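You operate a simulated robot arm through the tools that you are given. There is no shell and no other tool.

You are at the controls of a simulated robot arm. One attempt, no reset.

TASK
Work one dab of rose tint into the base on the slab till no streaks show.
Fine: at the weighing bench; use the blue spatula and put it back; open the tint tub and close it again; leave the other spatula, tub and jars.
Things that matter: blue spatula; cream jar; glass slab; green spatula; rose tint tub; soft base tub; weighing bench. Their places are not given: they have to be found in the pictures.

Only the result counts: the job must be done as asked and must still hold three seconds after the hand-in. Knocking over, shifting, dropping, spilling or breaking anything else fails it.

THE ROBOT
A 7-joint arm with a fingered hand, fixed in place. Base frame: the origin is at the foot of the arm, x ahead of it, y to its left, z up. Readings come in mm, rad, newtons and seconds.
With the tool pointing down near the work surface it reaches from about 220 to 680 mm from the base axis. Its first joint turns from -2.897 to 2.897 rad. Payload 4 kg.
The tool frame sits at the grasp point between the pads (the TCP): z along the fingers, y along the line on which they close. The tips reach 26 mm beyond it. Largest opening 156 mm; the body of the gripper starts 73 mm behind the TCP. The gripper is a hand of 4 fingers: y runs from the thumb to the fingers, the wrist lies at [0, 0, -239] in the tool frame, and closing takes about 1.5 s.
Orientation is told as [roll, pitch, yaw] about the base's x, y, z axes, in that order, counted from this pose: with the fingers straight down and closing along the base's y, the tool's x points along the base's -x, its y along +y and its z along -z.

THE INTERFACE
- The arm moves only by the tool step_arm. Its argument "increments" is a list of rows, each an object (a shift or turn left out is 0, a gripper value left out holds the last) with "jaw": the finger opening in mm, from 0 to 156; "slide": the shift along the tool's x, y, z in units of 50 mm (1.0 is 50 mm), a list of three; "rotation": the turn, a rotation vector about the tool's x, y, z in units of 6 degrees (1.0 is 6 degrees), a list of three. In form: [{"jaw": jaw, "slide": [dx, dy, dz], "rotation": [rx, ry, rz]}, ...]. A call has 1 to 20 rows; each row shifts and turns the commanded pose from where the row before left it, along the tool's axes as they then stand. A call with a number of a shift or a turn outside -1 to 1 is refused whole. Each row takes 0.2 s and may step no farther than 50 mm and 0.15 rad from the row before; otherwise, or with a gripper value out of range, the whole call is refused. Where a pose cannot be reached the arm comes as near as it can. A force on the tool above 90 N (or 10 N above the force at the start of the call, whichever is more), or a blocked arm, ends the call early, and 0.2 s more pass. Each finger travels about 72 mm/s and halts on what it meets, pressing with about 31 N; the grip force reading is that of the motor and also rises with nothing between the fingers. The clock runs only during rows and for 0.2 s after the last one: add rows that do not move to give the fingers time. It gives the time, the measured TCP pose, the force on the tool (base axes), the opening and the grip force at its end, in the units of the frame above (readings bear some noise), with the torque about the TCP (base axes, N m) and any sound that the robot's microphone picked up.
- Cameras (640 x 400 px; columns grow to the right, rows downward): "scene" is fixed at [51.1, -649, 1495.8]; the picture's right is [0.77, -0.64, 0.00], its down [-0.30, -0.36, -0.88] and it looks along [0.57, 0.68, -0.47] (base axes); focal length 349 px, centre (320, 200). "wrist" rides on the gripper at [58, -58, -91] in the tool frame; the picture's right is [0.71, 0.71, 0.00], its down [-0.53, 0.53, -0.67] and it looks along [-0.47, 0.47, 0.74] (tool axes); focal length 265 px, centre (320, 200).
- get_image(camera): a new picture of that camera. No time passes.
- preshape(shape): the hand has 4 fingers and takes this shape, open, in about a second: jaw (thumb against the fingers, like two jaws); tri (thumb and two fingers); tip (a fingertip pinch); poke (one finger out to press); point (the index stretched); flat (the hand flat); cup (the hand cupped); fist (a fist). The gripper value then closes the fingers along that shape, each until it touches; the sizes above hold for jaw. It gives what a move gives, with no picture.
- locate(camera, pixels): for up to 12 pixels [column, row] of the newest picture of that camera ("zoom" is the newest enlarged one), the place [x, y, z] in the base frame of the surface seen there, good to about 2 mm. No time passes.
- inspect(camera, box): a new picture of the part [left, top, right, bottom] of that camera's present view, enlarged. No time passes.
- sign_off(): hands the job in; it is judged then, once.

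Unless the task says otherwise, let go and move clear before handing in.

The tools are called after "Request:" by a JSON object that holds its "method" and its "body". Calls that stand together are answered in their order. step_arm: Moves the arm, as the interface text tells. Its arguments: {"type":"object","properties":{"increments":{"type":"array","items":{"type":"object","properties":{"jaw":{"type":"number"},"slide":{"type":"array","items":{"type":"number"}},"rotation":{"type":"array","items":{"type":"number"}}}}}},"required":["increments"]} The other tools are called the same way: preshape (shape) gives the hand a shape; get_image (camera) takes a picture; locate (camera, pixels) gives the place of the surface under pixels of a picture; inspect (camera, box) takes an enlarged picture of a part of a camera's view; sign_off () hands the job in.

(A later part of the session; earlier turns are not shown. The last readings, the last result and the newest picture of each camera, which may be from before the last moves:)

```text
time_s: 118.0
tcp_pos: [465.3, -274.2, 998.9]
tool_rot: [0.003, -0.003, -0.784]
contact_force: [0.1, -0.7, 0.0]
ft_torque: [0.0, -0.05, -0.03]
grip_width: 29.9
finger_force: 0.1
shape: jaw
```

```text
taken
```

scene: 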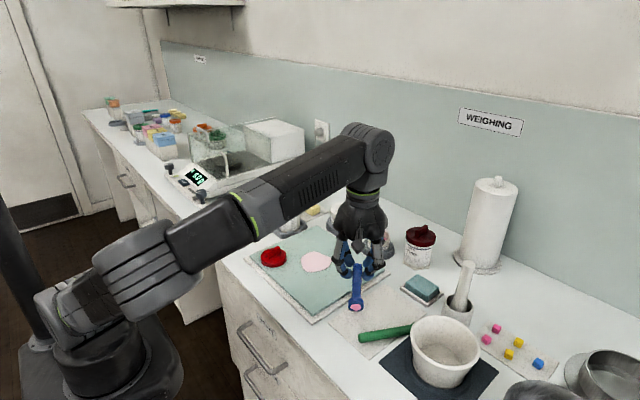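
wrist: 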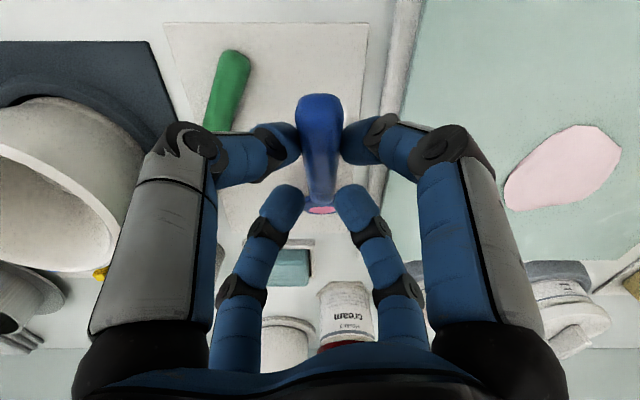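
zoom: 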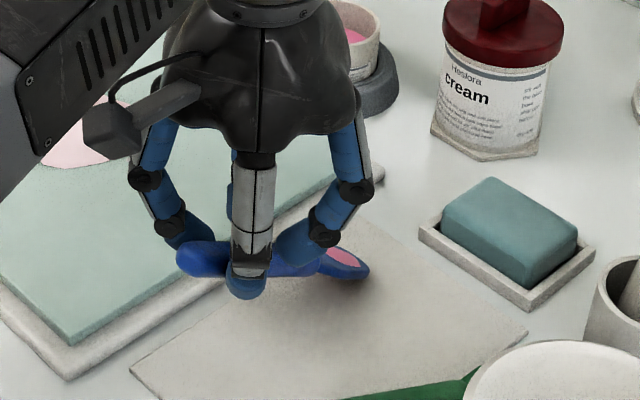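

Blue now leans at about 35°, centred between all four fingers. I'll lower straight down so the tip slides forward and the handle comes to rest.

Request:
{"method": "step_arm", "body": {"increments": [{"slide": [0.02, -0.02, 0.2]}, {"slide": [0.02, -0.02, 0.2]}, {"slide": [0, 0, 0.2]}, {}]}}

Request:
{"method": "inspect", "body": {"camera": "scene", "box": [320, 230, 430, 330]}}

Request:
{"method": "get_image", "body": {"camera": "wrist"}}

```text
time_s: 119.0
tcp_pos: [461.7, -273.2, 970.3]
tool_rot: [0.004, -0.001, -0.783]
contact_force: [0.4, -0.6, -0.2]
ft_torque: [-0.03, -0.03, -0.01]
grip_width: 30.2
finger_force: 0.1
shape: jaw
```

```text
4.00 times, centred on (375, 280) of scene
```

zoom: 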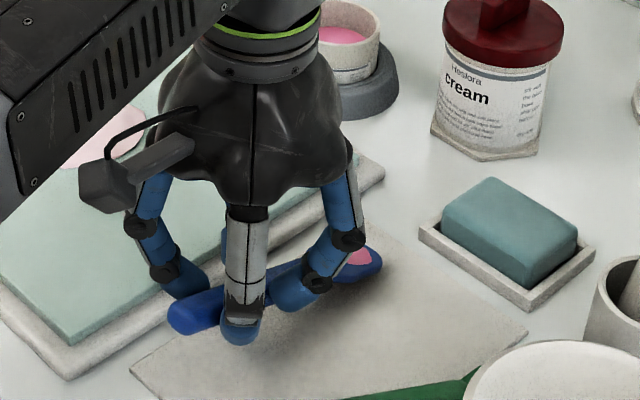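

```text
taken
```

wrist: 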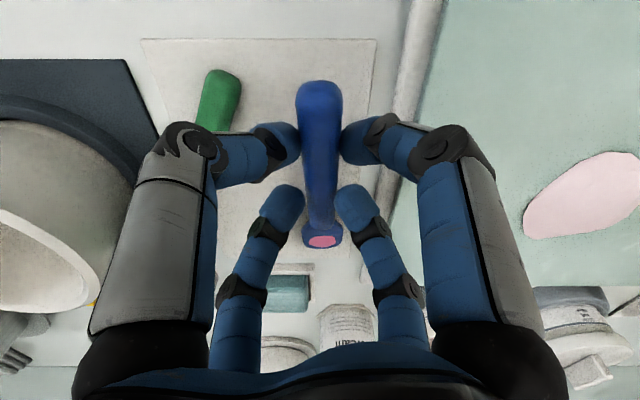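

It is nearly flat and aligned along x. I'll continue lowering carefully.

Request:
{"method": "step_arm", "body": {"increments": [{"slide": [0, 0, 0.16]}, {"slide": [0, 0, 0.16]}, {"slide": [0, 0, 0.16]}, {}]}}

Request:
{"method": "inspect", "body": {"camera": "scene", "box": [320, 240, 430, 330]}}

Request:
{"method": "get_image", "body": {"camera": "wrist"}}

```text
time_s: 120.0
tcp_pos: [463.1, -273.0, 945.0]
tool_rot: [0.005, -0.002, -0.783]
contact_force: [-0.7, 0.8, -1.0]
ft_torque: [-0.01, -0.04, 0.0]
grip_width: 30.0
finger_force: 0.0
shape: jaw
```

```text
4.44 times, centred on (375, 285) of scene
```

zoom: 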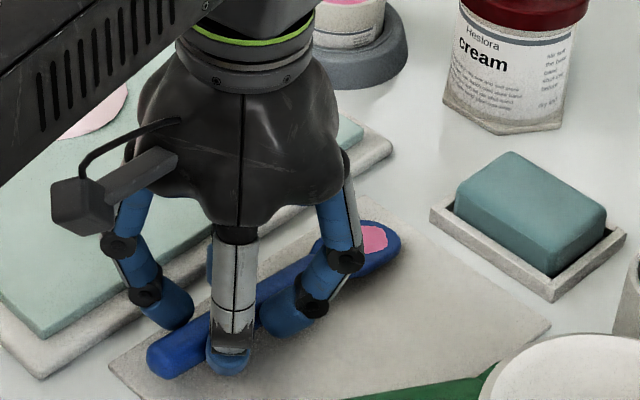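

```text
taken
```

wrist: 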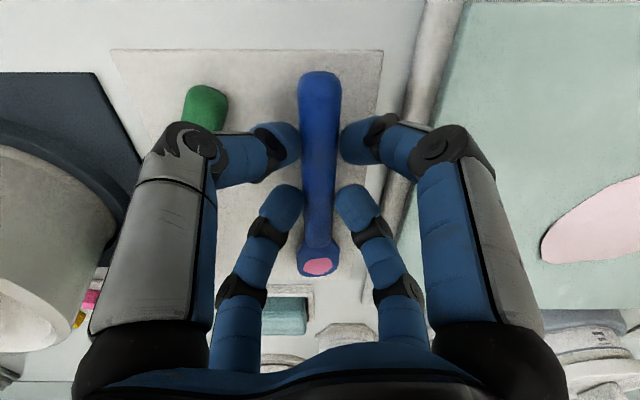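

Almost down. I'll lower the last 10–14 mm in small steps watching the force.

Request:
{"method": "step_arm", "body": {"increments": [{"slide": [0, 0, 0.1]}, {"slide": [0, 0, 0.1]}, {}]}}

Request:
{"method": "step_arm", "body": {"increments": [{"slide": [0, 0, 0.05]}, {}]}}

Request:
{"method": "inspect", "body": {"camera": "scene", "box": [320, 270, 480, 370]}}

Request:
{"method": "get_image", "body": {"camera": "wrist"}}

```text
time_s: 120.8
tcp_pos: [462.4, -271.2, 935.1]
tool_rot: [0.003, -0.002, -0.785]
contact_force: [0.4, 0.5, 1.1]
ft_torque: [-0.02, 0.02, 0.05]
grip_width: 30.2
finger_force: 0.0
shape: jaw
```

```text
time_s: 121.4
tcp_pos: [461.6, -271.9, 933.1]
tool_rot: [0.002, -0.002, -0.784]
contact_force: [-0.8, -0.2, 1.1]
ft_torque: [-0.02, -0.01, 0.04]
grip_width: 30.1
finger_force: 0.0
shape: jaw
```

```text
4.00 times, centred on (400, 320) of scene
```

zoom: 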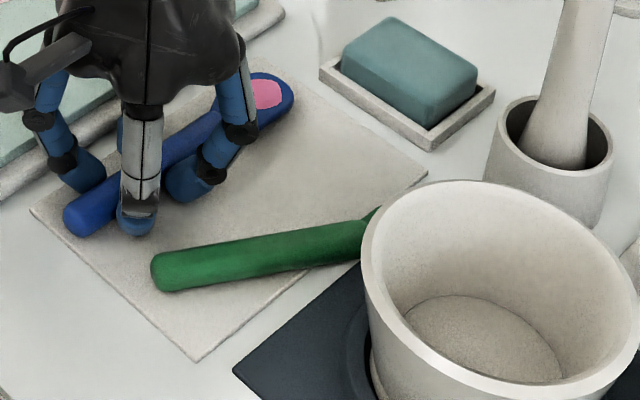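

```text
taken
```

wrist: 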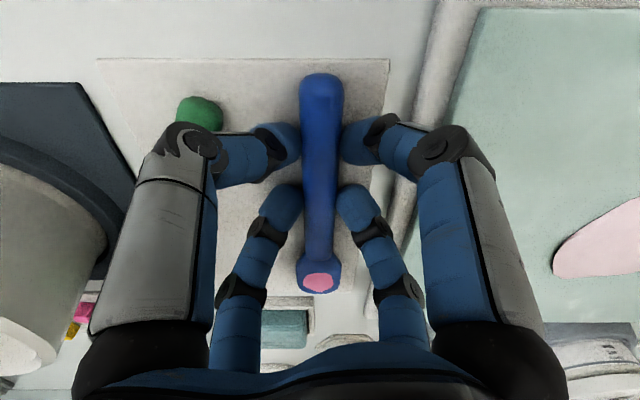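

Blue lies flat and straight, only about 10 mm short in x compared with the first picture. The fingers still hold it lightly, so I'll draw it forward 10 mm along its line.

Request:
{"method": "step_arm", "body": {"increments": [{"slide": [-0.035, 0.059, 0]}, {"slide": [-0.035, 0.059, 0]}, {"slide": [-0.035, 0.059, 0]}, {}]}}

Request:
{"method": "inspect", "body": {"camera": "scene", "box": [320, 270, 480, 370]}}

```text
time_s: 122.4
tcp_pos: [472.8, -270.3, 932.9]
tool_rot: [0.003, -0.002, -0.784]
contact_force: [0.3, -0.4, 0.7]
ft_torque: [-0.02, 0.01, -0.01]
grip_width: 30.5
finger_force: 0.0
shape: jaw
```

```text
4.00 times, centred on (400, 320) of scene
```

zoom: 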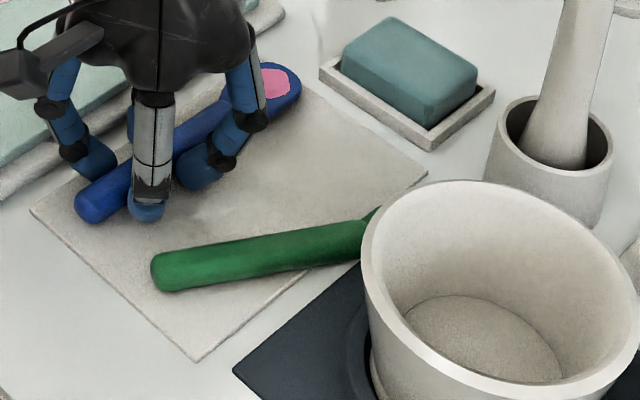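

The position now matches the first picture (tail at (74,208), tip at (301,85)). I'll open the fingers gradually, symmetric about the handle.

Request:
{"method": "step_arm", "body": {"increments": [{"jaw": 36}, {"jaw": 42}, {}]}}

Request:
{"method": "get_image", "body": {"camera": "wrist"}}

Request:
{"method": "inspect", "body": {"camera": "scene", "box": [320, 270, 480, 370]}}

```text
time_s: 123.2
tcp_pos: [473.0, -270.8, 933.1]
tool_rot: [0.003, -0.002, -0.783]
contact_force: [1.0, 0.4, -0.7]
ft_torque: [-0.01, -0.03, 0.03]
grip_width: 41.5
finger_force: 0.0
shape: jaw
```

```text
taken
```

wrist: 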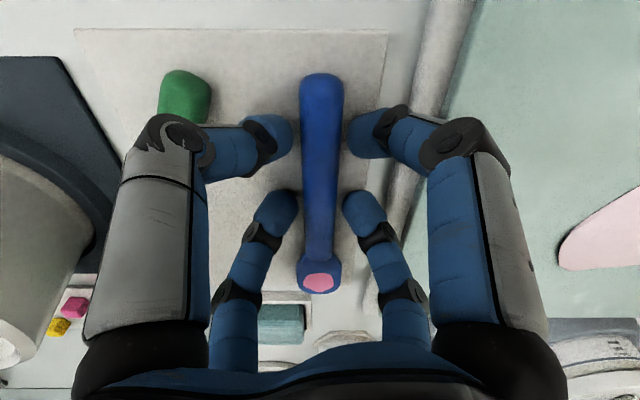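

```text
4.00 times, centred on (400, 320) of scene
```

zoom: 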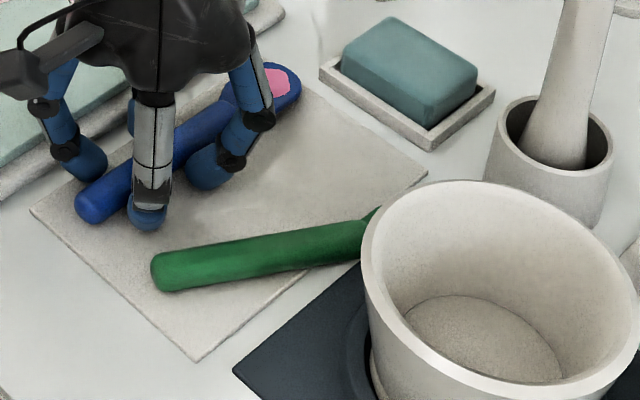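

The fingers are free on both sides and blue stayed put. I'll open to 60 and rise straight up, checking that nothing comes along.

Request:
{"method": "step_arm", "body": {"increments": [{"jaw": 60}, {}, {"slide": [0, 0, -0.2]}, {"slide": [0, 0, -0.4]}, {"slide": [0, 0, -0.8]}, {"slide": [0, 0, -0.8]}, {}]}}

Request:
{"method": "get_image", "body": {"camera": "wrist"}}

Request:
{"method": "inspect", "body": {"camera": "scene", "box": [320, 270, 480, 370]}}

```text
time_s: 124.8
tcp_pos: [471.4, -271.7, 1043.9]
tool_rot: [0.005, 0.001, -0.783]
contact_force: [0.0, 0.0, -0.6]
ft_torque: [-0.01, -0.01, 0.01]
grip_width: 59.6
finger_force: 0.0
shape: jaw
```

```text
taken
```

wrist: 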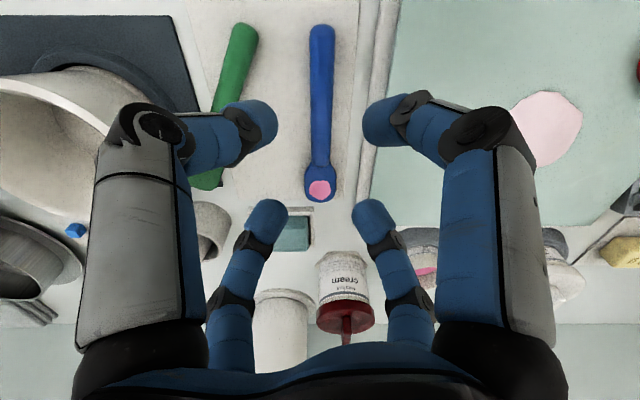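

```text
4.00 times, centred on (400, 320) of scene
```

zoom: 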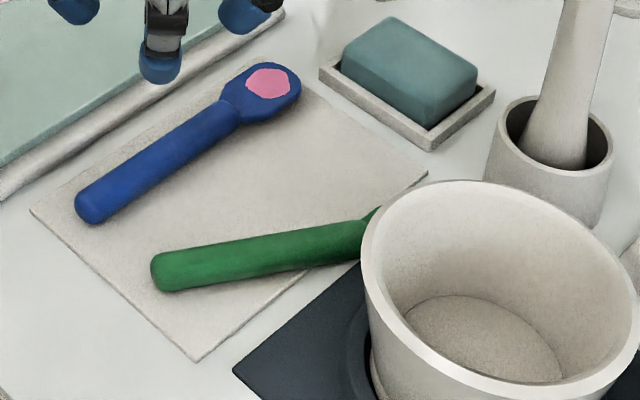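

Blue is back almost exactly in its original place. Now I'll restore green, measuring it from both cameras first.

Request:
{"method": "locate", "body": {"camera": "wrist", "pixels": [[243, 30], [238, 50], [233, 70], [228, 90], [205, 182], [320, 60], [321, 120], [320, 190]]}}

Request:
{"method": "locate", "body": {"camera": "zoom", "pixels": [[160, 275], [200, 265], [250, 255], [300, 245], [340, 238], [365, 215], [170, 290], [152, 262], [300, 225], [310, 262], [200, 247], [205, 285]]}}

Request:
{"method": "inspect", "body": {"camera": "wrist", "box": [180, 10, 340, 210]}}

```text
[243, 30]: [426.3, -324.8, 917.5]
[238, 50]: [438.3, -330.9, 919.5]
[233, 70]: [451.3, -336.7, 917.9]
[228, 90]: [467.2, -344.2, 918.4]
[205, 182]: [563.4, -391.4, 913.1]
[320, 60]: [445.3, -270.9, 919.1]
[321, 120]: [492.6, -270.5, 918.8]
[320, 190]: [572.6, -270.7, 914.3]
```

```text
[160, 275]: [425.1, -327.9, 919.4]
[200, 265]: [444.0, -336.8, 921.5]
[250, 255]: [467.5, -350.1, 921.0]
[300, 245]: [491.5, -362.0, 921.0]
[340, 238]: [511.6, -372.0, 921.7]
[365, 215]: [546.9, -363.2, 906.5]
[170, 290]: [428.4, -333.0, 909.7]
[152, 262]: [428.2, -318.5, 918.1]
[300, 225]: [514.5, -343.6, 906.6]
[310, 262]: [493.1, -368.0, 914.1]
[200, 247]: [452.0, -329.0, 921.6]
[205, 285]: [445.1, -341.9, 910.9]
```

```text
2.00 times, centred on (260, 110) of wrist
```

zoom: 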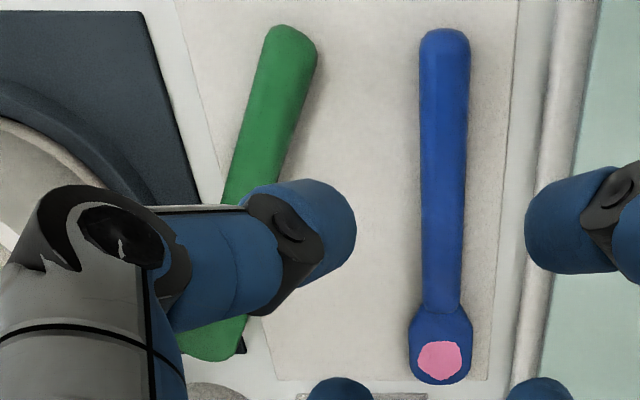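

Green's axis passes near (467,-346) at about -25.6°. I'll switch to the tip pinch, turn to match, and hover above its handle.

Request:
{"method": "preshape", "body": {"shape": "tip"}}

Request:
{"method": "step_arm", "body": {"increments": [{"jaw": 40, "rotation": [0, 0, -1]}, {"rotation": [0, 0, -1]}, {"rotation": [0, 0, -1]}, {"rotation": [0, 0, -0.2]}, {"slide": [-0.281, -0.689, 0]}, {"slide": [-0.281, -0.689, 0]}, {}, {}]}}

Request:
{"method": "get_image", "body": {"camera": "wrist"}}

Request:
{"method": "inspect", "body": {"camera": "scene", "box": [320, 230, 480, 370]}}

```text
time_s: 125.7
tcp_pos: [472.7, -272.0, 1042.7]
tool_rot: [0.003, -0.002, -0.781]
contact_force: [-0.3, -0.1, -0.1]
ft_torque: [-0.02, 0.01, -0.02]
grip_width: 155.8
finger_force: 0.0
shape: tip
```

```text
time_s: 127.5
tcp_pos: [467.9, -346.1, 1043.0]
tool_rot: [0.0, -0.002, -0.448]
contact_force: [-0.3, 0.4, -0.3]
ft_torque: [-0.04, 0.02, -0.02]
grip_width: 40.4
finger_force: 0.2
shape: tip
```

```text
taken
```

wrist: 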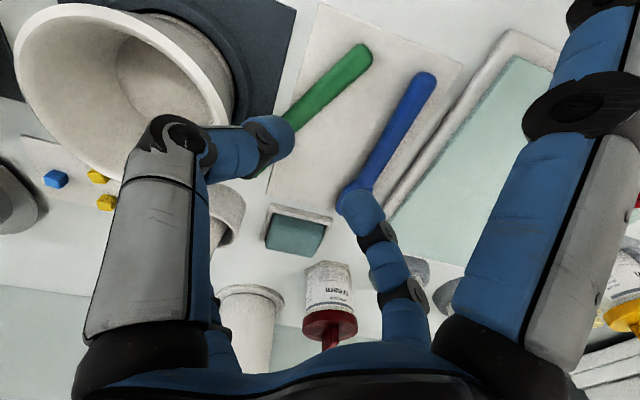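

```text
2.86 times, centred on (400, 300) of scene
```

zoom: 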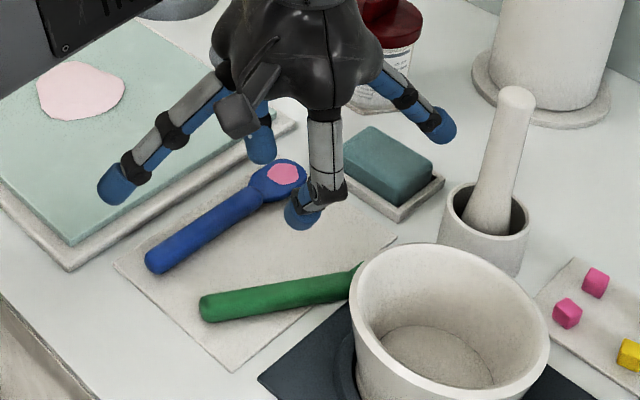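

I'll re-measure green's handle and the bowl rim from here to make sure the hand clears the bowl when it goes down.

Request:
{"method": "locate", "body": {"camera": "wrist", "pixels": [[365, 52], [350, 67], [335, 82], [320, 97], [305, 112], [295, 122], [230, 90], [205, 40], [150, 15], [225, 120]]}}

Request:
{"method": "locate", "body": {"camera": "zoom", "pixels": [[360, 265], [400, 245], [352, 300], [460, 250], [540, 330], [515, 95], [118, 190], [440, 130], [300, 215], [262, 150]]}}

```text
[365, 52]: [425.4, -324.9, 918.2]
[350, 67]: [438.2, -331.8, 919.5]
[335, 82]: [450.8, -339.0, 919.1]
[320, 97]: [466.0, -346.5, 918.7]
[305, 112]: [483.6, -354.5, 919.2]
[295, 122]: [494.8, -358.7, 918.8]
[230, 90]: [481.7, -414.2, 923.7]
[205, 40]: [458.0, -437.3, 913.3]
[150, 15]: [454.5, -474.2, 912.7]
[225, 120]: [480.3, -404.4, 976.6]
```

```text
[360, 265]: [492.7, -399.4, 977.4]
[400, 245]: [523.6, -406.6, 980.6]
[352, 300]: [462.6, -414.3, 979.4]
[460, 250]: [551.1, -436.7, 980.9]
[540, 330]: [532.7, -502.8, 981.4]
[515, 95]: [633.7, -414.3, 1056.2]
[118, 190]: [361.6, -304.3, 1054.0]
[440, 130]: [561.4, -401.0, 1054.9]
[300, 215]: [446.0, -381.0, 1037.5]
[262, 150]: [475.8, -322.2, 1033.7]
```

Green's line runs right under the TCP, and the bowl (centre about (497,-458), radius 59) is clear of the hand by roughly 17–20 mm. I'll descend to 950 and check.

Request:
{"method": "step_arm", "body": {"increments": [{"slide": [0, 0, 0.6]}, {"slide": [0, 0, 0.6]}, {"slide": [0, 0, 0.6]}, {}]}}

Request:
{"method": "get_image", "body": {"camera": "wrist"}}

Request:
{"method": "inspect", "body": {"camera": "scene", "box": [320, 230, 480, 370]}}

```text
time_s: 128.5
tcp_pos: [467.7, -345.2, 950.8]
tool_rot: [0.001, -0.002, -0.448]
contact_force: [0.6, 0.5, 0.7]
ft_torque: [-0.01, -0.01, 0.01]
grip_width: 40.3
finger_force: 0.0
shape: tip
```

```text
taken
```

wrist: 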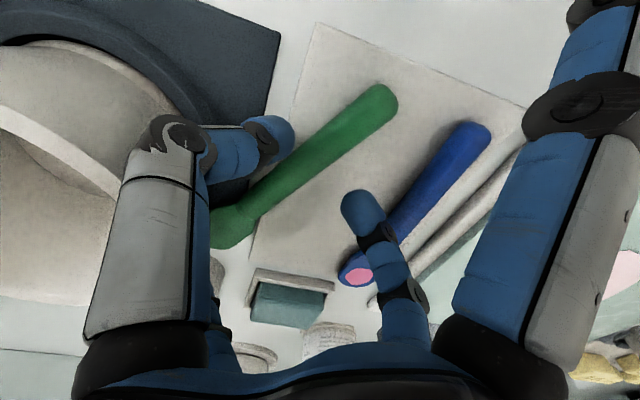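

```text
2.86 times, centred on (400, 300) of scene
```

zoom: 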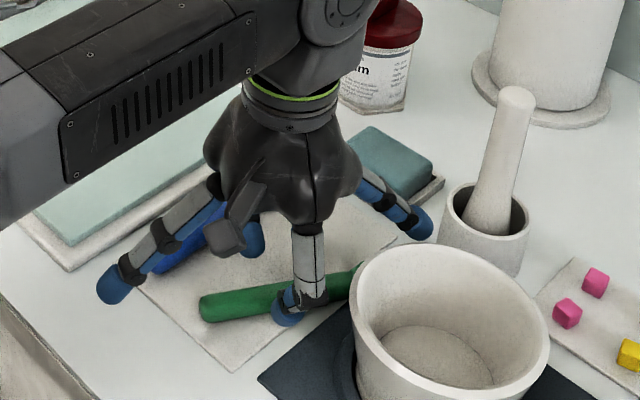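

The hand clears the bowl, blue and the mortar. I'll lower the last 16 mm and close gently on green's handle.

Request:
{"method": "step_arm", "body": {"increments": [{"slide": [0, 0, 0.15]}, {"slide": [0, 0, 0.15]}, {}]}}

Request:
{"method": "get_image", "body": {"camera": "wrist"}}

Request:
{"method": "inspect", "body": {"camera": "scene", "box": [340, 270, 440, 350]}}

```text
time_s: 129.3
tcp_pos: [468.1, -345.0, 937.8]
tool_rot: [0.0, -0.002, -0.449]
contact_force: [0.1, 0.3, 0.1]
ft_torque: [0.03, -0.01, -0.01]
grip_width: 40.0
finger_force: 0.0
shape: tip
```

```text
taken
```

wrist: 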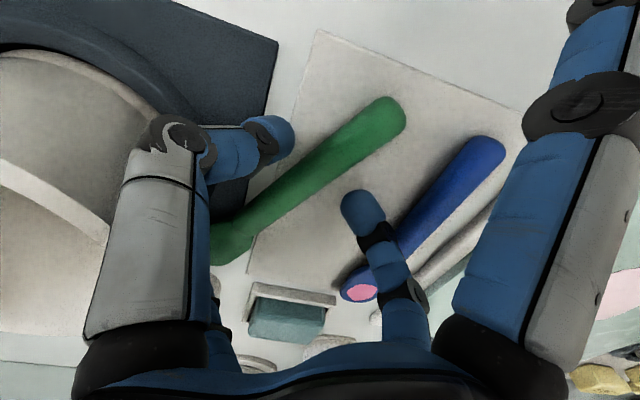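

```text
5.00 times, centred on (390, 310) of scene
```

zoom: 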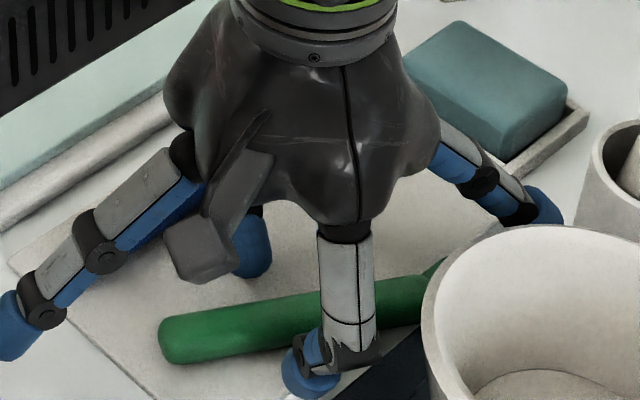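

Request:
{"method": "step_arm", "body": {"increments": [{"slide": [0, 0, 0.06]}, {"jaw": 24}, {"jaw": 0}, {}, {}, {}]}}

Request:
{"method": "get_image", "body": {"camera": "wrist"}}

Request:
{"method": "inspect", "body": {"camera": "scene", "box": [320, 270, 480, 370]}}

```text
time_s: 130.7
tcp_pos: [467.9, -344.7, 934.1]
tool_rot: [0.001, -0.001, -0.448]
contact_force: [0.5, 0.7, 2.0]
ft_torque: [-0.06, -0.01, -0.01]
grip_width: 13.9
finger_force: 31.3
shape: tip
```

```text
taken
```

wrist: 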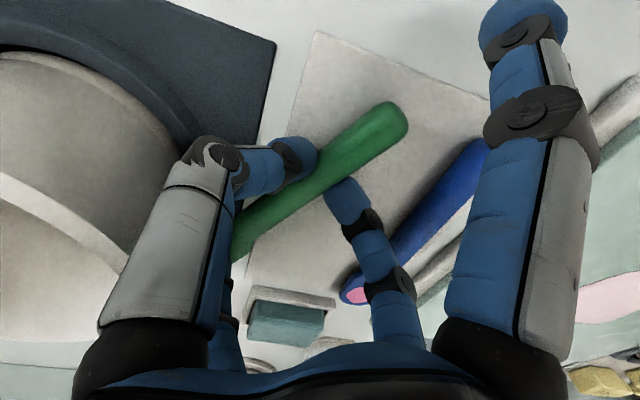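

```text
4.00 times, centred on (400, 320) of scene
```

zoom: 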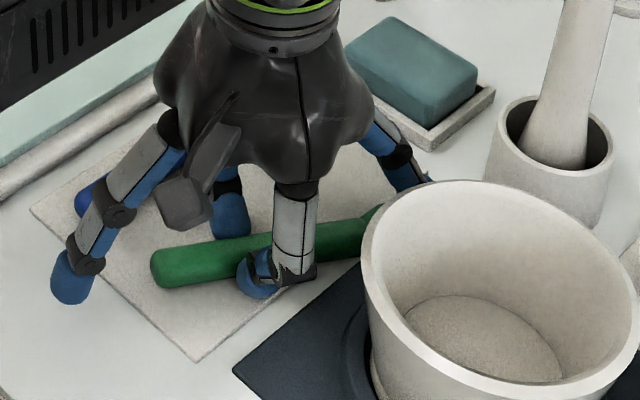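

Green is pinched cleanly without moving. I'll measure its tail relative to the hand so I can put it back exactly.

Request:
{"method": "inspect", "body": {"camera": "wrist", "box": [300, 80, 428, 180]}}

Request:
{"method": "locate", "body": {"camera": "wrist", "pixels": [[405, 105], [407, 118], [398, 125], [385, 120], [370, 132], [355, 145], [395, 105], [340, 158], [465, 165], [475, 150]]}}

```text
4.00 times, centred on (364, 130) of wrist
```

zoom: 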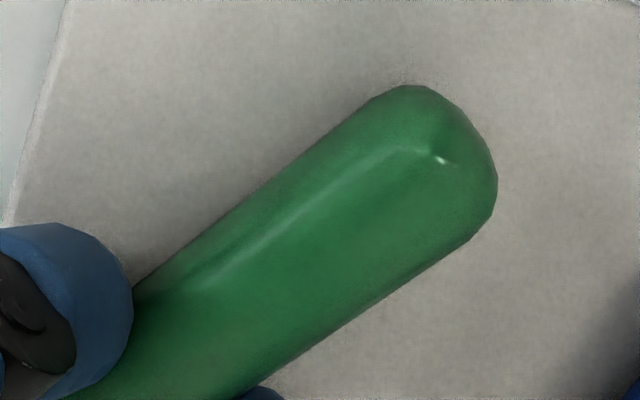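

```text
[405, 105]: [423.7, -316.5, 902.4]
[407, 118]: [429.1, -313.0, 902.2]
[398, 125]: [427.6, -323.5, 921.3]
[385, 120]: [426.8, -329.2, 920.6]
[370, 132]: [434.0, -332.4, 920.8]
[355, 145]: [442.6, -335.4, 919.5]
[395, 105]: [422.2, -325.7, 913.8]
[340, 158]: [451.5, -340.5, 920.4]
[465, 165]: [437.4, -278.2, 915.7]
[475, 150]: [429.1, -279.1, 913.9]
```

I have the tail about 53 mm behind the pinch. I'll lift 12 mm, turn +25.6°, and shift to its original line.

Request:
{"method": "step_arm", "body": {"increments": [{"slide": [0, 0, -0.12]}, {"slide": [0, 0, -0.12]}, {}, {"rotation": [0, 0, -0.7]}, {"rotation": [0, 0, -0.7]}, {"rotation": [0, 0, -0.7]}, {"rotation": [0, 0, -0.7]}, {"rotation": [0, 0, -0.7]}, {"rotation": [0, 0, -0.78]}, {"slide": [-0.102, 0.164, 0]}, {}]}}

Request:
{"method": "inspect", "body": {"camera": "scene", "box": [320, 270, 480, 370]}}

Request:
{"method": "get_image", "body": {"camera": "wrist"}}

```text
time_s: 133.1
tcp_pos: [472.9, -337.7, 946.0]
tool_rot: [0.001, -0.002, 0.0]
contact_force: [0.4, 0.9, 0.5]
ft_torque: [0.02, 0.02, -0.02]
grip_width: 14.0
finger_force: 31.2
shape: tip
```

```text
4.00 times, centred on (400, 320) of scene
```

zoom: 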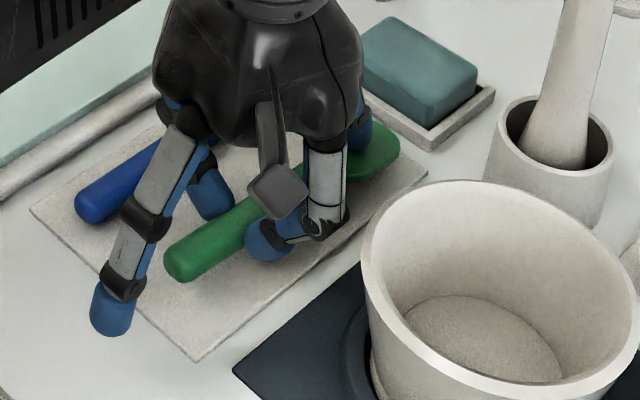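

```text
taken
```

wrist: 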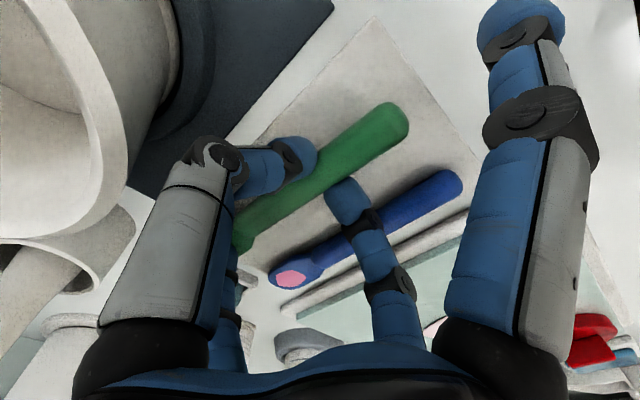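

Green is nearly parallel again. I'll measure its exact angle and droop in the hand before setting it down.

Request:
{"method": "locate", "body": {"camera": "zoom", "pixels": [[175, 265], [200, 245], [240, 222], [355, 165], [375, 150], [395, 155], [365, 178], [380, 130], [170, 255], [190, 278]]}}

Request:
{"method": "locate", "body": {"camera": "wrist", "pixels": [[395, 115], [380, 130], [365, 142], [345, 158], [265, 215], [248, 228], [240, 240], [440, 185], [400, 210], [290, 278]]}}

Request:
{"method": "inspect", "body": {"camera": "scene", "box": [390, 285, 440, 325]}}

```text
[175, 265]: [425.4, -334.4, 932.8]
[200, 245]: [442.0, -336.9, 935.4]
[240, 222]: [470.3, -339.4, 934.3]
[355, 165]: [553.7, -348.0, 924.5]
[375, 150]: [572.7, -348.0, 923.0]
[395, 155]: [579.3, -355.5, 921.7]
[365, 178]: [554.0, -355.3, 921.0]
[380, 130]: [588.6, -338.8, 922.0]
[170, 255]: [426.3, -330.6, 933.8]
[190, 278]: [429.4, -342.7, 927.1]
```

```text
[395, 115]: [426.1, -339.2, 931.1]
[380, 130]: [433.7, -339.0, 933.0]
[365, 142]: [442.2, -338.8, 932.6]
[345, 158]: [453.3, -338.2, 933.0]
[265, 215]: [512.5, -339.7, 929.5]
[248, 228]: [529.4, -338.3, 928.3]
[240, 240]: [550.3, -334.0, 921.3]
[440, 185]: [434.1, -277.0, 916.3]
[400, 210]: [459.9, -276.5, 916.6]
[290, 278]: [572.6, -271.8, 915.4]
```

```text
10.00 times, centred on (415, 305) of scene
```

zoom: 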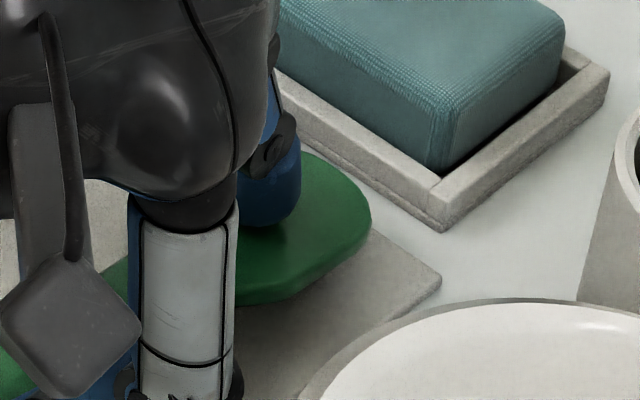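

Green's handle runs within about 3° of straight and droops slightly at the blade. I'll turn +2°, lower it onto the mat, and compare with the first picture before letting go.

Request:
{"method": "step_arm", "body": {"increments": [{"rotation": [0, 0, -0.35]}, {"slide": [0, 0, 0.1]}, {"slide": [0, 0, 0.1]}, {}]}}

Request:
{"method": "inspect", "body": {"camera": "scene", "box": [320, 270, 480, 370]}}

Request:
{"method": "get_image", "body": {"camera": "wrist"}}

```text
time_s: 134.1
tcp_pos: [473.2, -337.0, 935.1]
tool_rot: [0.002, -0.003, 0.037]
contact_force: [0.0, -0.2, 0.4]
ft_torque: [-0.02, -0.04, 0.02]
grip_width: 13.9
finger_force: 30.8
shape: tip
```

```text
4.00 times, centred on (400, 320) of scene
```

zoom: 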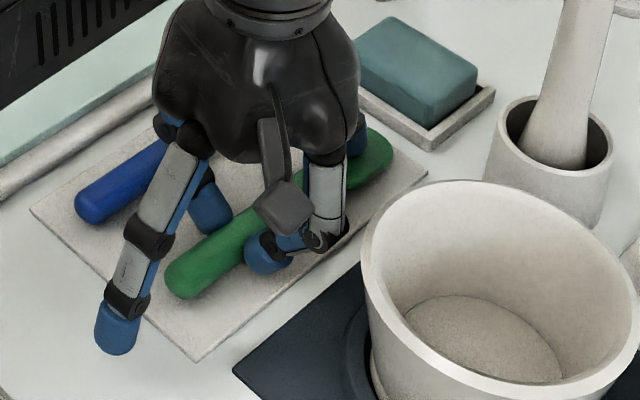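

```text
taken
```

wrist: 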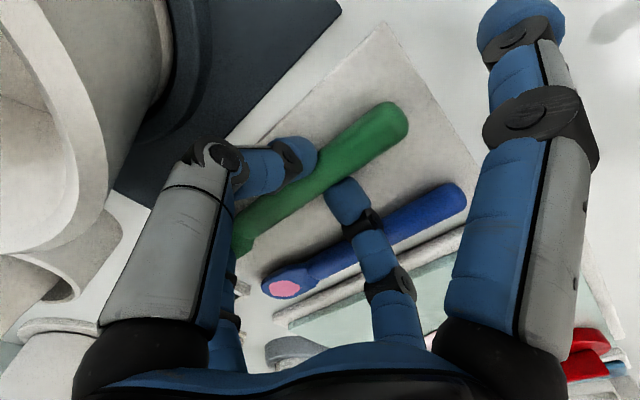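

Request:
{"method": "locate", "body": {"camera": "zoom", "pixels": [[180, 280], [200, 265], [230, 245], [355, 165], [370, 155], [390, 155], [365, 175], [385, 140], [95, 205], [120, 190]]}}

Request:
{"method": "locate", "body": {"camera": "wrist", "pixels": [[395, 115], [380, 130], [365, 142], [345, 158], [265, 215], [250, 225], [240, 240], [440, 200], [400, 220], [330, 258]]}}

```text
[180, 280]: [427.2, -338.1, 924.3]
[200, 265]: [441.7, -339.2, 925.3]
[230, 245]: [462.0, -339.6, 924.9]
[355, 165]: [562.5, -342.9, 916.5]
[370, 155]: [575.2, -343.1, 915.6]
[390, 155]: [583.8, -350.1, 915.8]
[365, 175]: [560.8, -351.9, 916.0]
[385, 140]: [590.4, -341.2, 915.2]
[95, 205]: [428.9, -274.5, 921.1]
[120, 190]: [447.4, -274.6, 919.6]
```

```text
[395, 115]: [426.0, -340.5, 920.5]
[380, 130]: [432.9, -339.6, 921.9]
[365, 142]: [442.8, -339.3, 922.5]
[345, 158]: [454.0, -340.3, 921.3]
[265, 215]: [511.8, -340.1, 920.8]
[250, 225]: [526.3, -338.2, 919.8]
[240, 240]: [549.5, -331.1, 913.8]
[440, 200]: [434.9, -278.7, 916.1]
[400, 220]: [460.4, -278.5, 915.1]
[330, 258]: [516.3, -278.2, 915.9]
```

Green is within about 3 mm of its original spot. I'll shift back 3 mm, lower a touch more, and release.

Request:
{"method": "step_arm", "body": {"increments": [{"slide": [0.06, 0.002, 0.03]}, {"slide": [0, 0, 0.03]}, {}, {"jaw": 20}, {"jaw": 30}, {"jaw": 40}, {}]}}

Request:
{"method": "inspect", "body": {"camera": "scene", "box": [320, 270, 480, 370]}}

Request:
{"method": "get_image", "body": {"camera": "wrist"}}

```text
time_s: 135.7
tcp_pos: [470.3, -336.9, 932.7]
tool_rot: [0.0, -0.003, 0.038]
contact_force: [-0.2, -0.3, 0.0]
ft_torque: [-0.05, 0.0, -0.03]
grip_width: 39.7
finger_force: 0.1
shape: tip
```

```text
4.00 times, centred on (400, 320) of scene
```

zoom: 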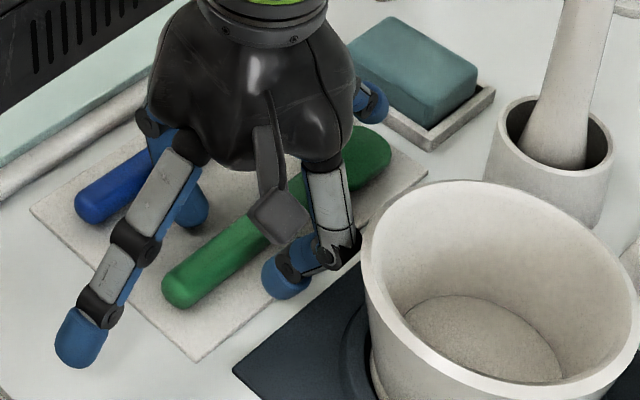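

```text
taken
```

wrist: 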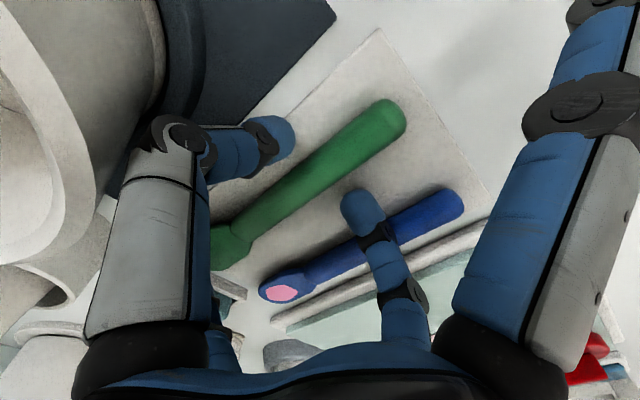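

Green's tail (160,285) and tip (392,150) now match the first picture. I'll rise straight up and compare both spatulas with the original view.

Request:
{"method": "step_arm", "body": {"increments": [{"slide": [0, 0, -0.2]}, {"slide": [0, 0, -0.5]}, {"slide": [0, 0, -0.9]}, {"slide": [0, 0, -0.9]}, {"slide": [0, 0.6, 0]}, {"slide": [0, 0.9, 0]}, {"slide": [0, 0.9, 0]}, {}]}}

Request:
{"method": "inspect", "body": {"camera": "scene", "box": [320, 270, 480, 370]}}

Request:
{"method": "get_image", "body": {"camera": "scene"}}

```text
time_s: 137.5
tcp_pos: [464.8, -216.2, 1056.8]
tool_rot: [0.002, -0.003, 0.037]
contact_force: [-0.9, 0.3, -0.6]
ft_torque: [-0.01, -0.01, 0.01]
grip_width: 39.4
finger_force: 0.1
shape: tip
```

```text
4.00 times, centred on (400, 320) of scene
```

zoom: 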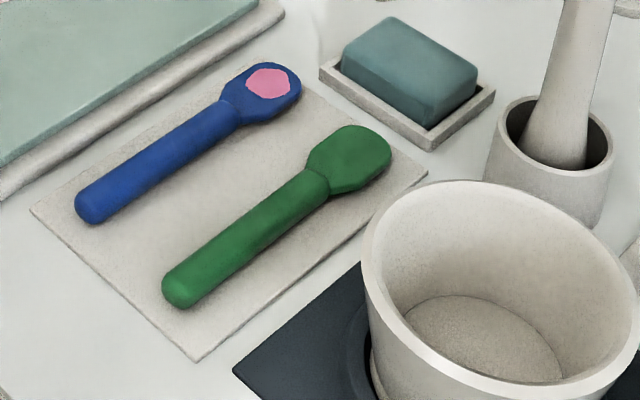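

```text
taken
```

scene: 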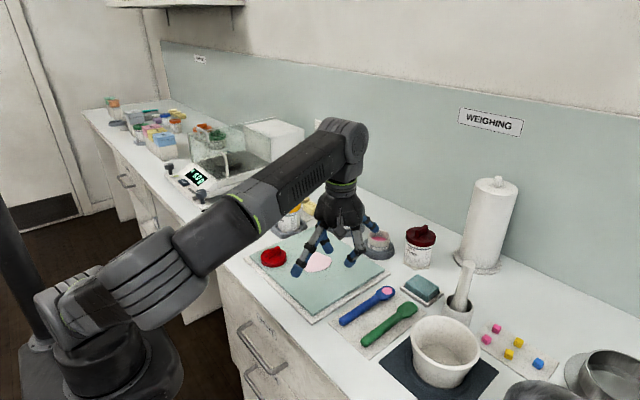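

Both spatulas now match the first picture to within a couple of millimetres. Next I'll close the tint tub: tilt 15° forward again and go above the parked lid.

Request:
{"method": "step_arm", "body": {"increments": [{"jaw": 40, "rotation": [0, 0, 0.35]}, {"rotation": [0, -1, 0]}, {"rotation": [0, -1, 0]}, {"rotation": [0, -0.5, 0]}, {"slide": [0.249, 0.859, 0.138]}, {"slide": [0.249, 0.859, 0.138]}, {"slide": [0.249, 0.859, 0.138]}, {"slide": [0.249, 0.859, 0.138]}, {"slide": [0.249, 0.859, 0.138]}, {}]}}

Request:
{"method": "get_image", "body": {"camera": "wrist"}}

Request:
{"method": "inspect", "body": {"camera": "scene", "box": [220, 200, 340, 300]}}

```text
time_s: 139.7
tcp_pos: [415.8, -0.3, 1012.1]
tool_rot: [0.003, -0.265, 0.0]
contact_force: [0.7, -0.3, -0.6]
ft_torque: [-0.01, -0.02, 0.02]
grip_width: 39.6
finger_force: 0.0
shape: tip
```

```text
taken
```

wrist: 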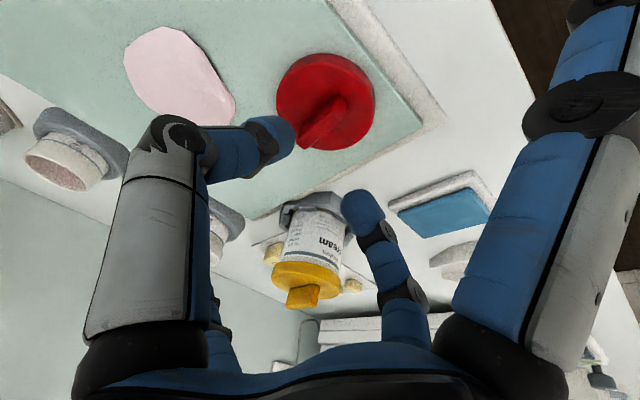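

```text
4.00 times, centred on (280, 250) of scene
```

zoom: 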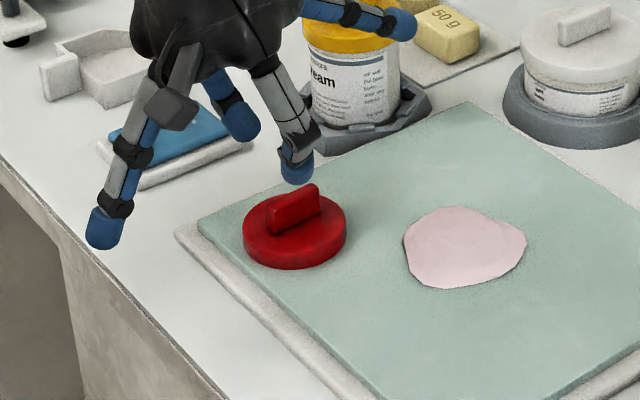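

The lid is where I left it, with its fin at zoom (293,208). I'll measure the fin.

Request:
{"method": "locate", "body": {"camera": "zoom", "pixels": [[270, 220], [293, 205], [315, 192], [270, 200], [300, 190], [250, 220], [340, 225], [293, 250], [293, 262], [300, 170], [240, 130]]}}

Request:
{"method": "locate", "body": {"camera": "wrist", "pixels": [[308, 142], [325, 125], [340, 102], [318, 132], [300, 75], [365, 110], [330, 65], [290, 95]]}}

```text
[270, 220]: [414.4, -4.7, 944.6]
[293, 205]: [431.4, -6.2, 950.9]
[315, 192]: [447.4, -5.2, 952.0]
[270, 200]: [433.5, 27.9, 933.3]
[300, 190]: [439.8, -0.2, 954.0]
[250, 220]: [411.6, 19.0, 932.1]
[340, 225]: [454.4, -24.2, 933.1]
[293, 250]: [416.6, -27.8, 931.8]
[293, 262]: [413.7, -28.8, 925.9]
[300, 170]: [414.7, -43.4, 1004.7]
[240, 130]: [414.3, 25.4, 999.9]
```

```text
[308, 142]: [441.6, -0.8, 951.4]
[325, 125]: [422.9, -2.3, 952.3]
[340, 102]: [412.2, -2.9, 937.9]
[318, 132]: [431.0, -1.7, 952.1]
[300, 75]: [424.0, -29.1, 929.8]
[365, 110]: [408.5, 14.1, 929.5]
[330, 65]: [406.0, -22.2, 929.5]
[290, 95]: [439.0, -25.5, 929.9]
```

The fin centre is at (431.5,-2) with its top at z 953. I'll descend to the grip height and pinch it.

Request:
{"method": "step_arm", "body": {"increments": [{"slide": [0.047, -0.014, 0.4]}, {"slide": [0.047, -0.014, 0.4]}, {"slide": [0, 0, 0.222]}, {}]}}

Request:
{"method": "inspect", "body": {"camera": "scene", "box": [240, 230, 300, 275]}}

```text
time_s: 140.7
tcp_pos: [423.0, -2.7, 959.7]
tool_rot: [0.001, -0.265, -0.001]
contact_force: [-0.2, -0.8, -0.3]
ft_torque: [-0.03, -0.01, 0.01]
grip_width: 39.6
finger_force: 0.1
shape: tip
```

```text
8.89 times, centred on (270, 252) of scene
```

zoom: 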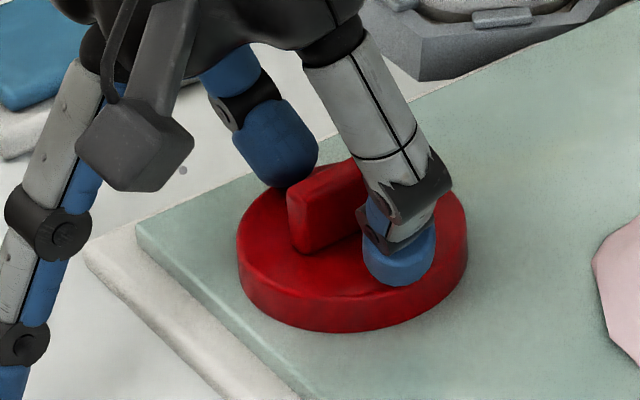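

Request:
{"method": "step_arm", "body": {"increments": [{"slide": [-0.03, 0.01, -0.02]}, {"jaw": 20}, {"jaw": 0}, {}, {}, {}]}}

Request:
{"method": "step_arm", "body": {"increments": [{"slide": [-0.052, 0, -0.193]}, {"slide": [-0.052, 0, -0.193]}, {"slide": [-0.13, 0, -0.483]}, {"slide": [-0.13, 0, -0.483]}, {}]}}

Request:
{"method": "inspect", "body": {"camera": "scene", "box": [220, 200, 340, 300]}}

Request:
{"method": "get_image", "body": {"camera": "wrist"}}

```text
time_s: 142.1
tcp_pos: [423.5, -2.5, 961.7]
tool_rot: [0.002, -0.266, 0.0]
contact_force: [0.0, 0.6, -0.3]
ft_torque: [0.01, 0.0, -0.01]
grip_width: 4.9
finger_force: 31.0
shape: tip
```

```text
time_s: 143.3
tcp_pos: [424.6, -4.7, 1031.6]
tool_rot: [0.002, -0.265, 0.001]
contact_force: [0.5, -0.9, -0.2]
ft_torque: [0.0, 0.02, 0.0]
grip_width: 4.9
finger_force: 31.4
shape: tip
```

```text
4.00 times, centred on (280, 250) of scene
```

zoom: 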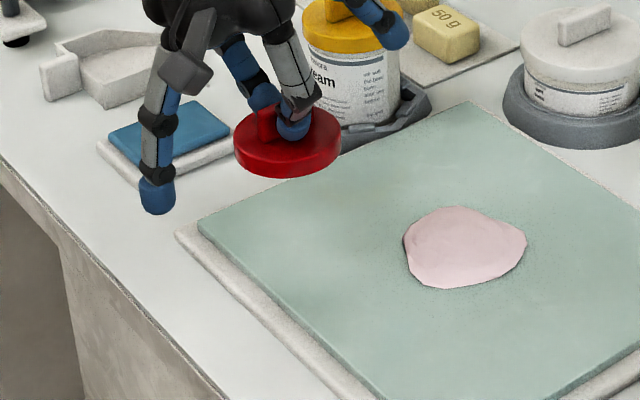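

```text
taken
```

wrist: 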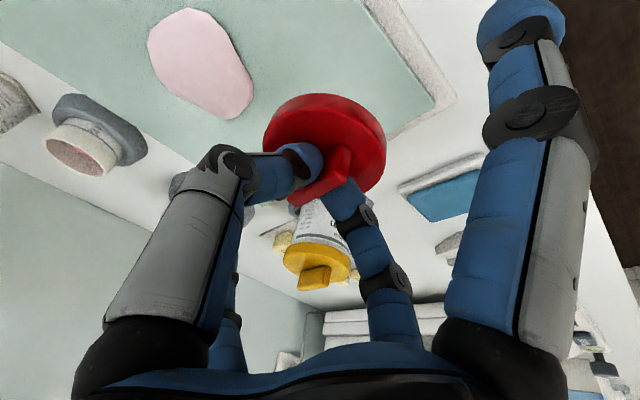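

The lid is held again and lifts cleanly. I'll carry it back above the tint tub at a safe height.

Request:
{"method": "step_arm", "body": {"increments": [{"slide": [-0.7157, -0.38, 0.2066]}, {"slide": [-0.7157, -0.38, 0.2066]}, {"slide": [-0.7157, -0.38, 0.2066]}, {"slide": [-0.7157, -0.38, 0.2066]}, {"slide": [-0.7157, -0.38, 0.2066]}, {"slide": [-0.7157, -0.38, 0.2066]}, {"slide": [-0.7157, -0.38, 0.2066]}, {}, {}]}}

Request:
{"method": "inspect", "body": {"camera": "scene", "box": [340, 190, 420, 250]}}

Request:
{"method": "get_image", "body": {"camera": "wrist"}}

```text
time_s: 145.3
tcp_pos: [685.4, -138.4, 1024.9]
tool_rot: [0.0, -0.263, 0.0]
contact_force: [-0.5, 0.4, -0.5]
ft_torque: [0.0, -0.02, 0.01]
grip_width: 4.9
finger_force: 31.2
shape: tip
```

```text
6.67 times, centred on (380, 220) of scene
```

zoom: 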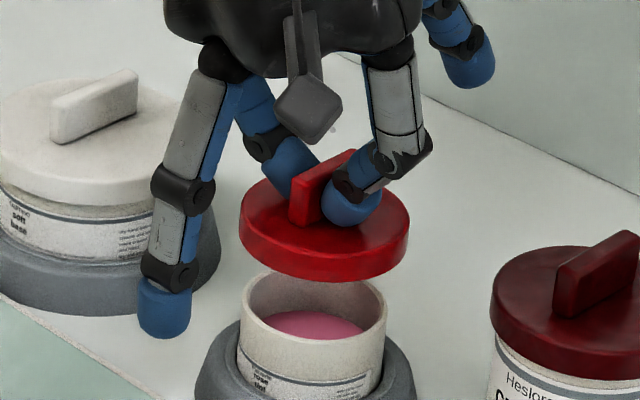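

```text
taken
```

wrist: 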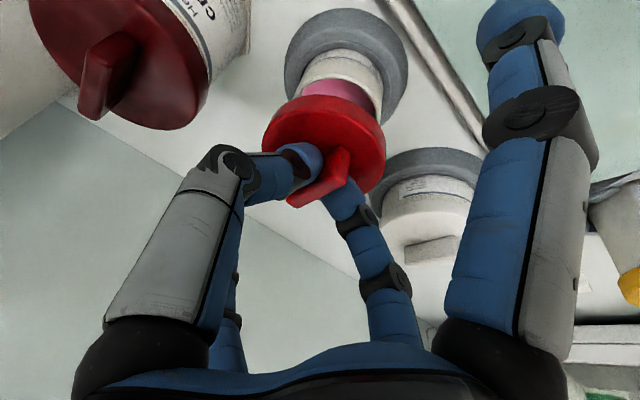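

The lid hangs above the open tub. I'll measure the lid's edge and the tub's rim to align them exactly.

Request:
{"method": "locate", "body": {"camera": "zoom", "pixels": [[244, 205], [405, 222], [325, 250], [280, 240], [375, 245], [265, 190], [243, 305], [384, 310], [310, 340], [265, 330], [360, 332], [290, 275]]}}

Request:
{"method": "locate", "body": {"camera": "wrist", "pixels": [[275, 125], [380, 140], [325, 100], [300, 105], [355, 108], [370, 165], [305, 75], [378, 85], [340, 50], [340, 90], [320, 60], [365, 62]]}}

```text
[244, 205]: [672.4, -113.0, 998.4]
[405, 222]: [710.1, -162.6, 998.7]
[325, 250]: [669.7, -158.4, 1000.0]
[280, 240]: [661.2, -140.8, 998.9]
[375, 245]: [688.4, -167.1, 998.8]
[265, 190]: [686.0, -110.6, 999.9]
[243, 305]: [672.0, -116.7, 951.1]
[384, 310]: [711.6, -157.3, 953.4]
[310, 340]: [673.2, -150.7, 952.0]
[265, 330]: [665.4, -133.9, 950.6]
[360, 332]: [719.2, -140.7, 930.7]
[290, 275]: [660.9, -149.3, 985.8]
```

```text
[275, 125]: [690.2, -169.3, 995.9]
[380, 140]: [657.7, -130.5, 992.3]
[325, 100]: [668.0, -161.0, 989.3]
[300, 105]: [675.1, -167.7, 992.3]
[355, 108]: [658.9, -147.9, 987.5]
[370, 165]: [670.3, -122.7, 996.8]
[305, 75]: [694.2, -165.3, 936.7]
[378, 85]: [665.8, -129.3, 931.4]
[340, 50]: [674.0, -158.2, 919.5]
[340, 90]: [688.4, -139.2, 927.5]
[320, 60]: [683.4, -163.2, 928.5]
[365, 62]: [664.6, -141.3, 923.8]
```

The lid centre (691.7,-137) and the tub centre (691.8,-137) agree to within about 1 mm. I'll lower in steps to just above the rim and check.

Request:
{"method": "step_arm", "body": {"increments": [{"slide": [0.0518, 0, 0.193]}, {"slide": [0.0518, 0, 0.193]}, {"slide": [0.0311, 0, 0.116]}, {}]}}

Request:
{"method": "inspect", "body": {"camera": "scene", "box": [350, 205, 410, 255]}}

Request:
{"method": "get_image", "body": {"camera": "wrist"}}

```text
time_s: 146.3
tcp_pos: [685.7, -136.9, 999.5]
tool_rot: [0.003, -0.265, -0.002]
contact_force: [-0.1, -0.1, 0.0]
ft_torque: [-0.01, -0.01, 0.01]
grip_width: 4.8
finger_force: 31.2
shape: tip
```

```text
8.00 times, centred on (380, 230) of scene
```

zoom: 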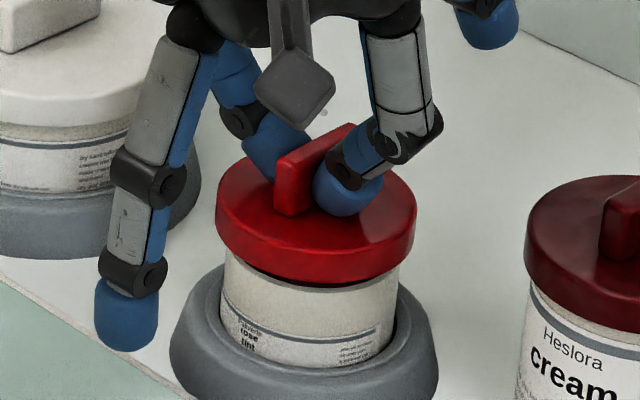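

```text
taken
```

wrist: 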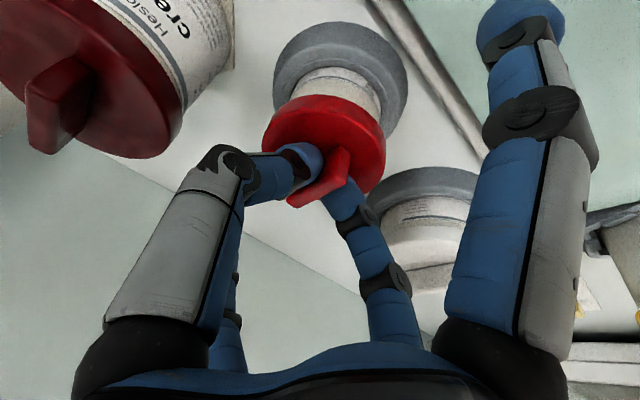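

The lid lines up with the tub just as it did when I opened it. I'll lower in small steps and press until it snaps.

Request:
{"method": "step_arm", "body": {"increments": [{"slide": [0.0207, 0, 0.0773]}, {"slide": [0.0207, 0, 0.0773]}, {}]}}

Request:
{"method": "step_arm", "body": {"increments": [{"slide": [0.0155, 0, 0.058]}, {}]}}

Request:
{"method": "step_arm", "body": {"increments": [{"slide": [0.0104, 0, 0.0386]}, {}]}}

Request:
{"method": "inspect", "body": {"camera": "scene", "box": [350, 205, 410, 255]}}

```text
time_s: 147.1
tcp_pos: [684.7, -136.6, 990.9]
tool_rot: [0.002, -0.263, 0.0]
contact_force: [-0.3, -0.5, -0.1]
ft_torque: [-0.04, 0.02, 0.02]
grip_width: 4.9
finger_force: 30.4
shape: tip
```

```text
time_s: 147.7
tcp_pos: [685.3, -136.7, 988.9]
tool_rot: [0.002, -0.265, 0.0]
contact_force: [-1.1, -0.7, 2.7]
ft_torque: [0.09, -0.05, 0.02]
grip_width: 4.8
finger_force: 31.1
shape: tip
```

```text
time_s: 148.3
tcp_pos: [684.4, -136.1, 987.0]
tool_rot: [0.002, -0.265, -0.001]
contact_force: [-1.2, 1.3, 1.6]
ft_torque: [0.04, -0.1, 0.0]
grip_width: 5.1
finger_force: 30.8
shape: tip
```

```text
8.00 times, centred on (380, 230) of scene
```

zoom: 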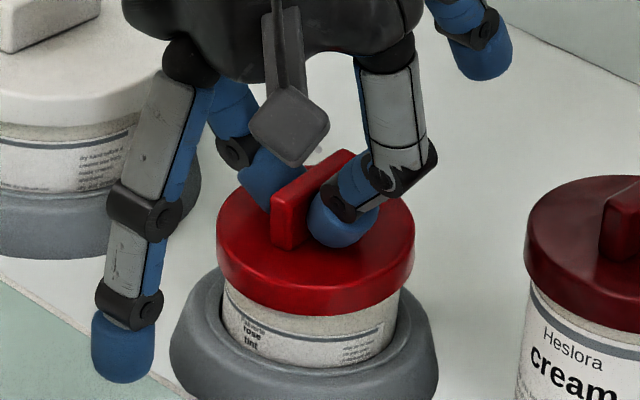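

The lid is sliding onto the rim with light contact. I'll continue pressing in small steps, listening for the snap.

Request:
{"method": "step_arm", "body": {"increments": [{"slide": [0.0104, 0, 0.0386]}, {}]}}

Request:
{"method": "step_arm", "body": {"increments": [{"slide": [0.0104, 0, 0.0386]}, {}]}}

Request:
{"method": "step_arm", "body": {"increments": [{"slide": [0.0078, 0, 0.029]}, {}]}}

```text
time_s: 148.9
tcp_pos: [685.9, -136.1, 985.5]
tool_rot: [0.002, -0.266, 0.0]
contact_force: [-2.7, 0.4, 7.2]
ft_torque: [-0.01, -0.05, 0.01]
grip_width: 5.2
finger_force: 30.8
shape: tip
```

```text
time_s: 149.5
tcp_pos: [686.5, -137.7, 983.7]
tool_rot: [0.002, -0.267, 0.0]
contact_force: [-6.5, 0.9, 15.7]
ft_torque: [0.01, -0.04, -0.03]
grip_width: 5.5
finger_force: 31.1
shape: tip
```

```text
time_s: 150.1
tcp_pos: [684.3, -135.9, 984.6]
tool_rot: [0.001, -0.267, -0.001]
contact_force: [-7.0, -1.4, 25.0]
ft_torque: [-0.01, -0.11, 0.02]
grip_width: 5.8
finger_force: 31.2
shape: tip
```

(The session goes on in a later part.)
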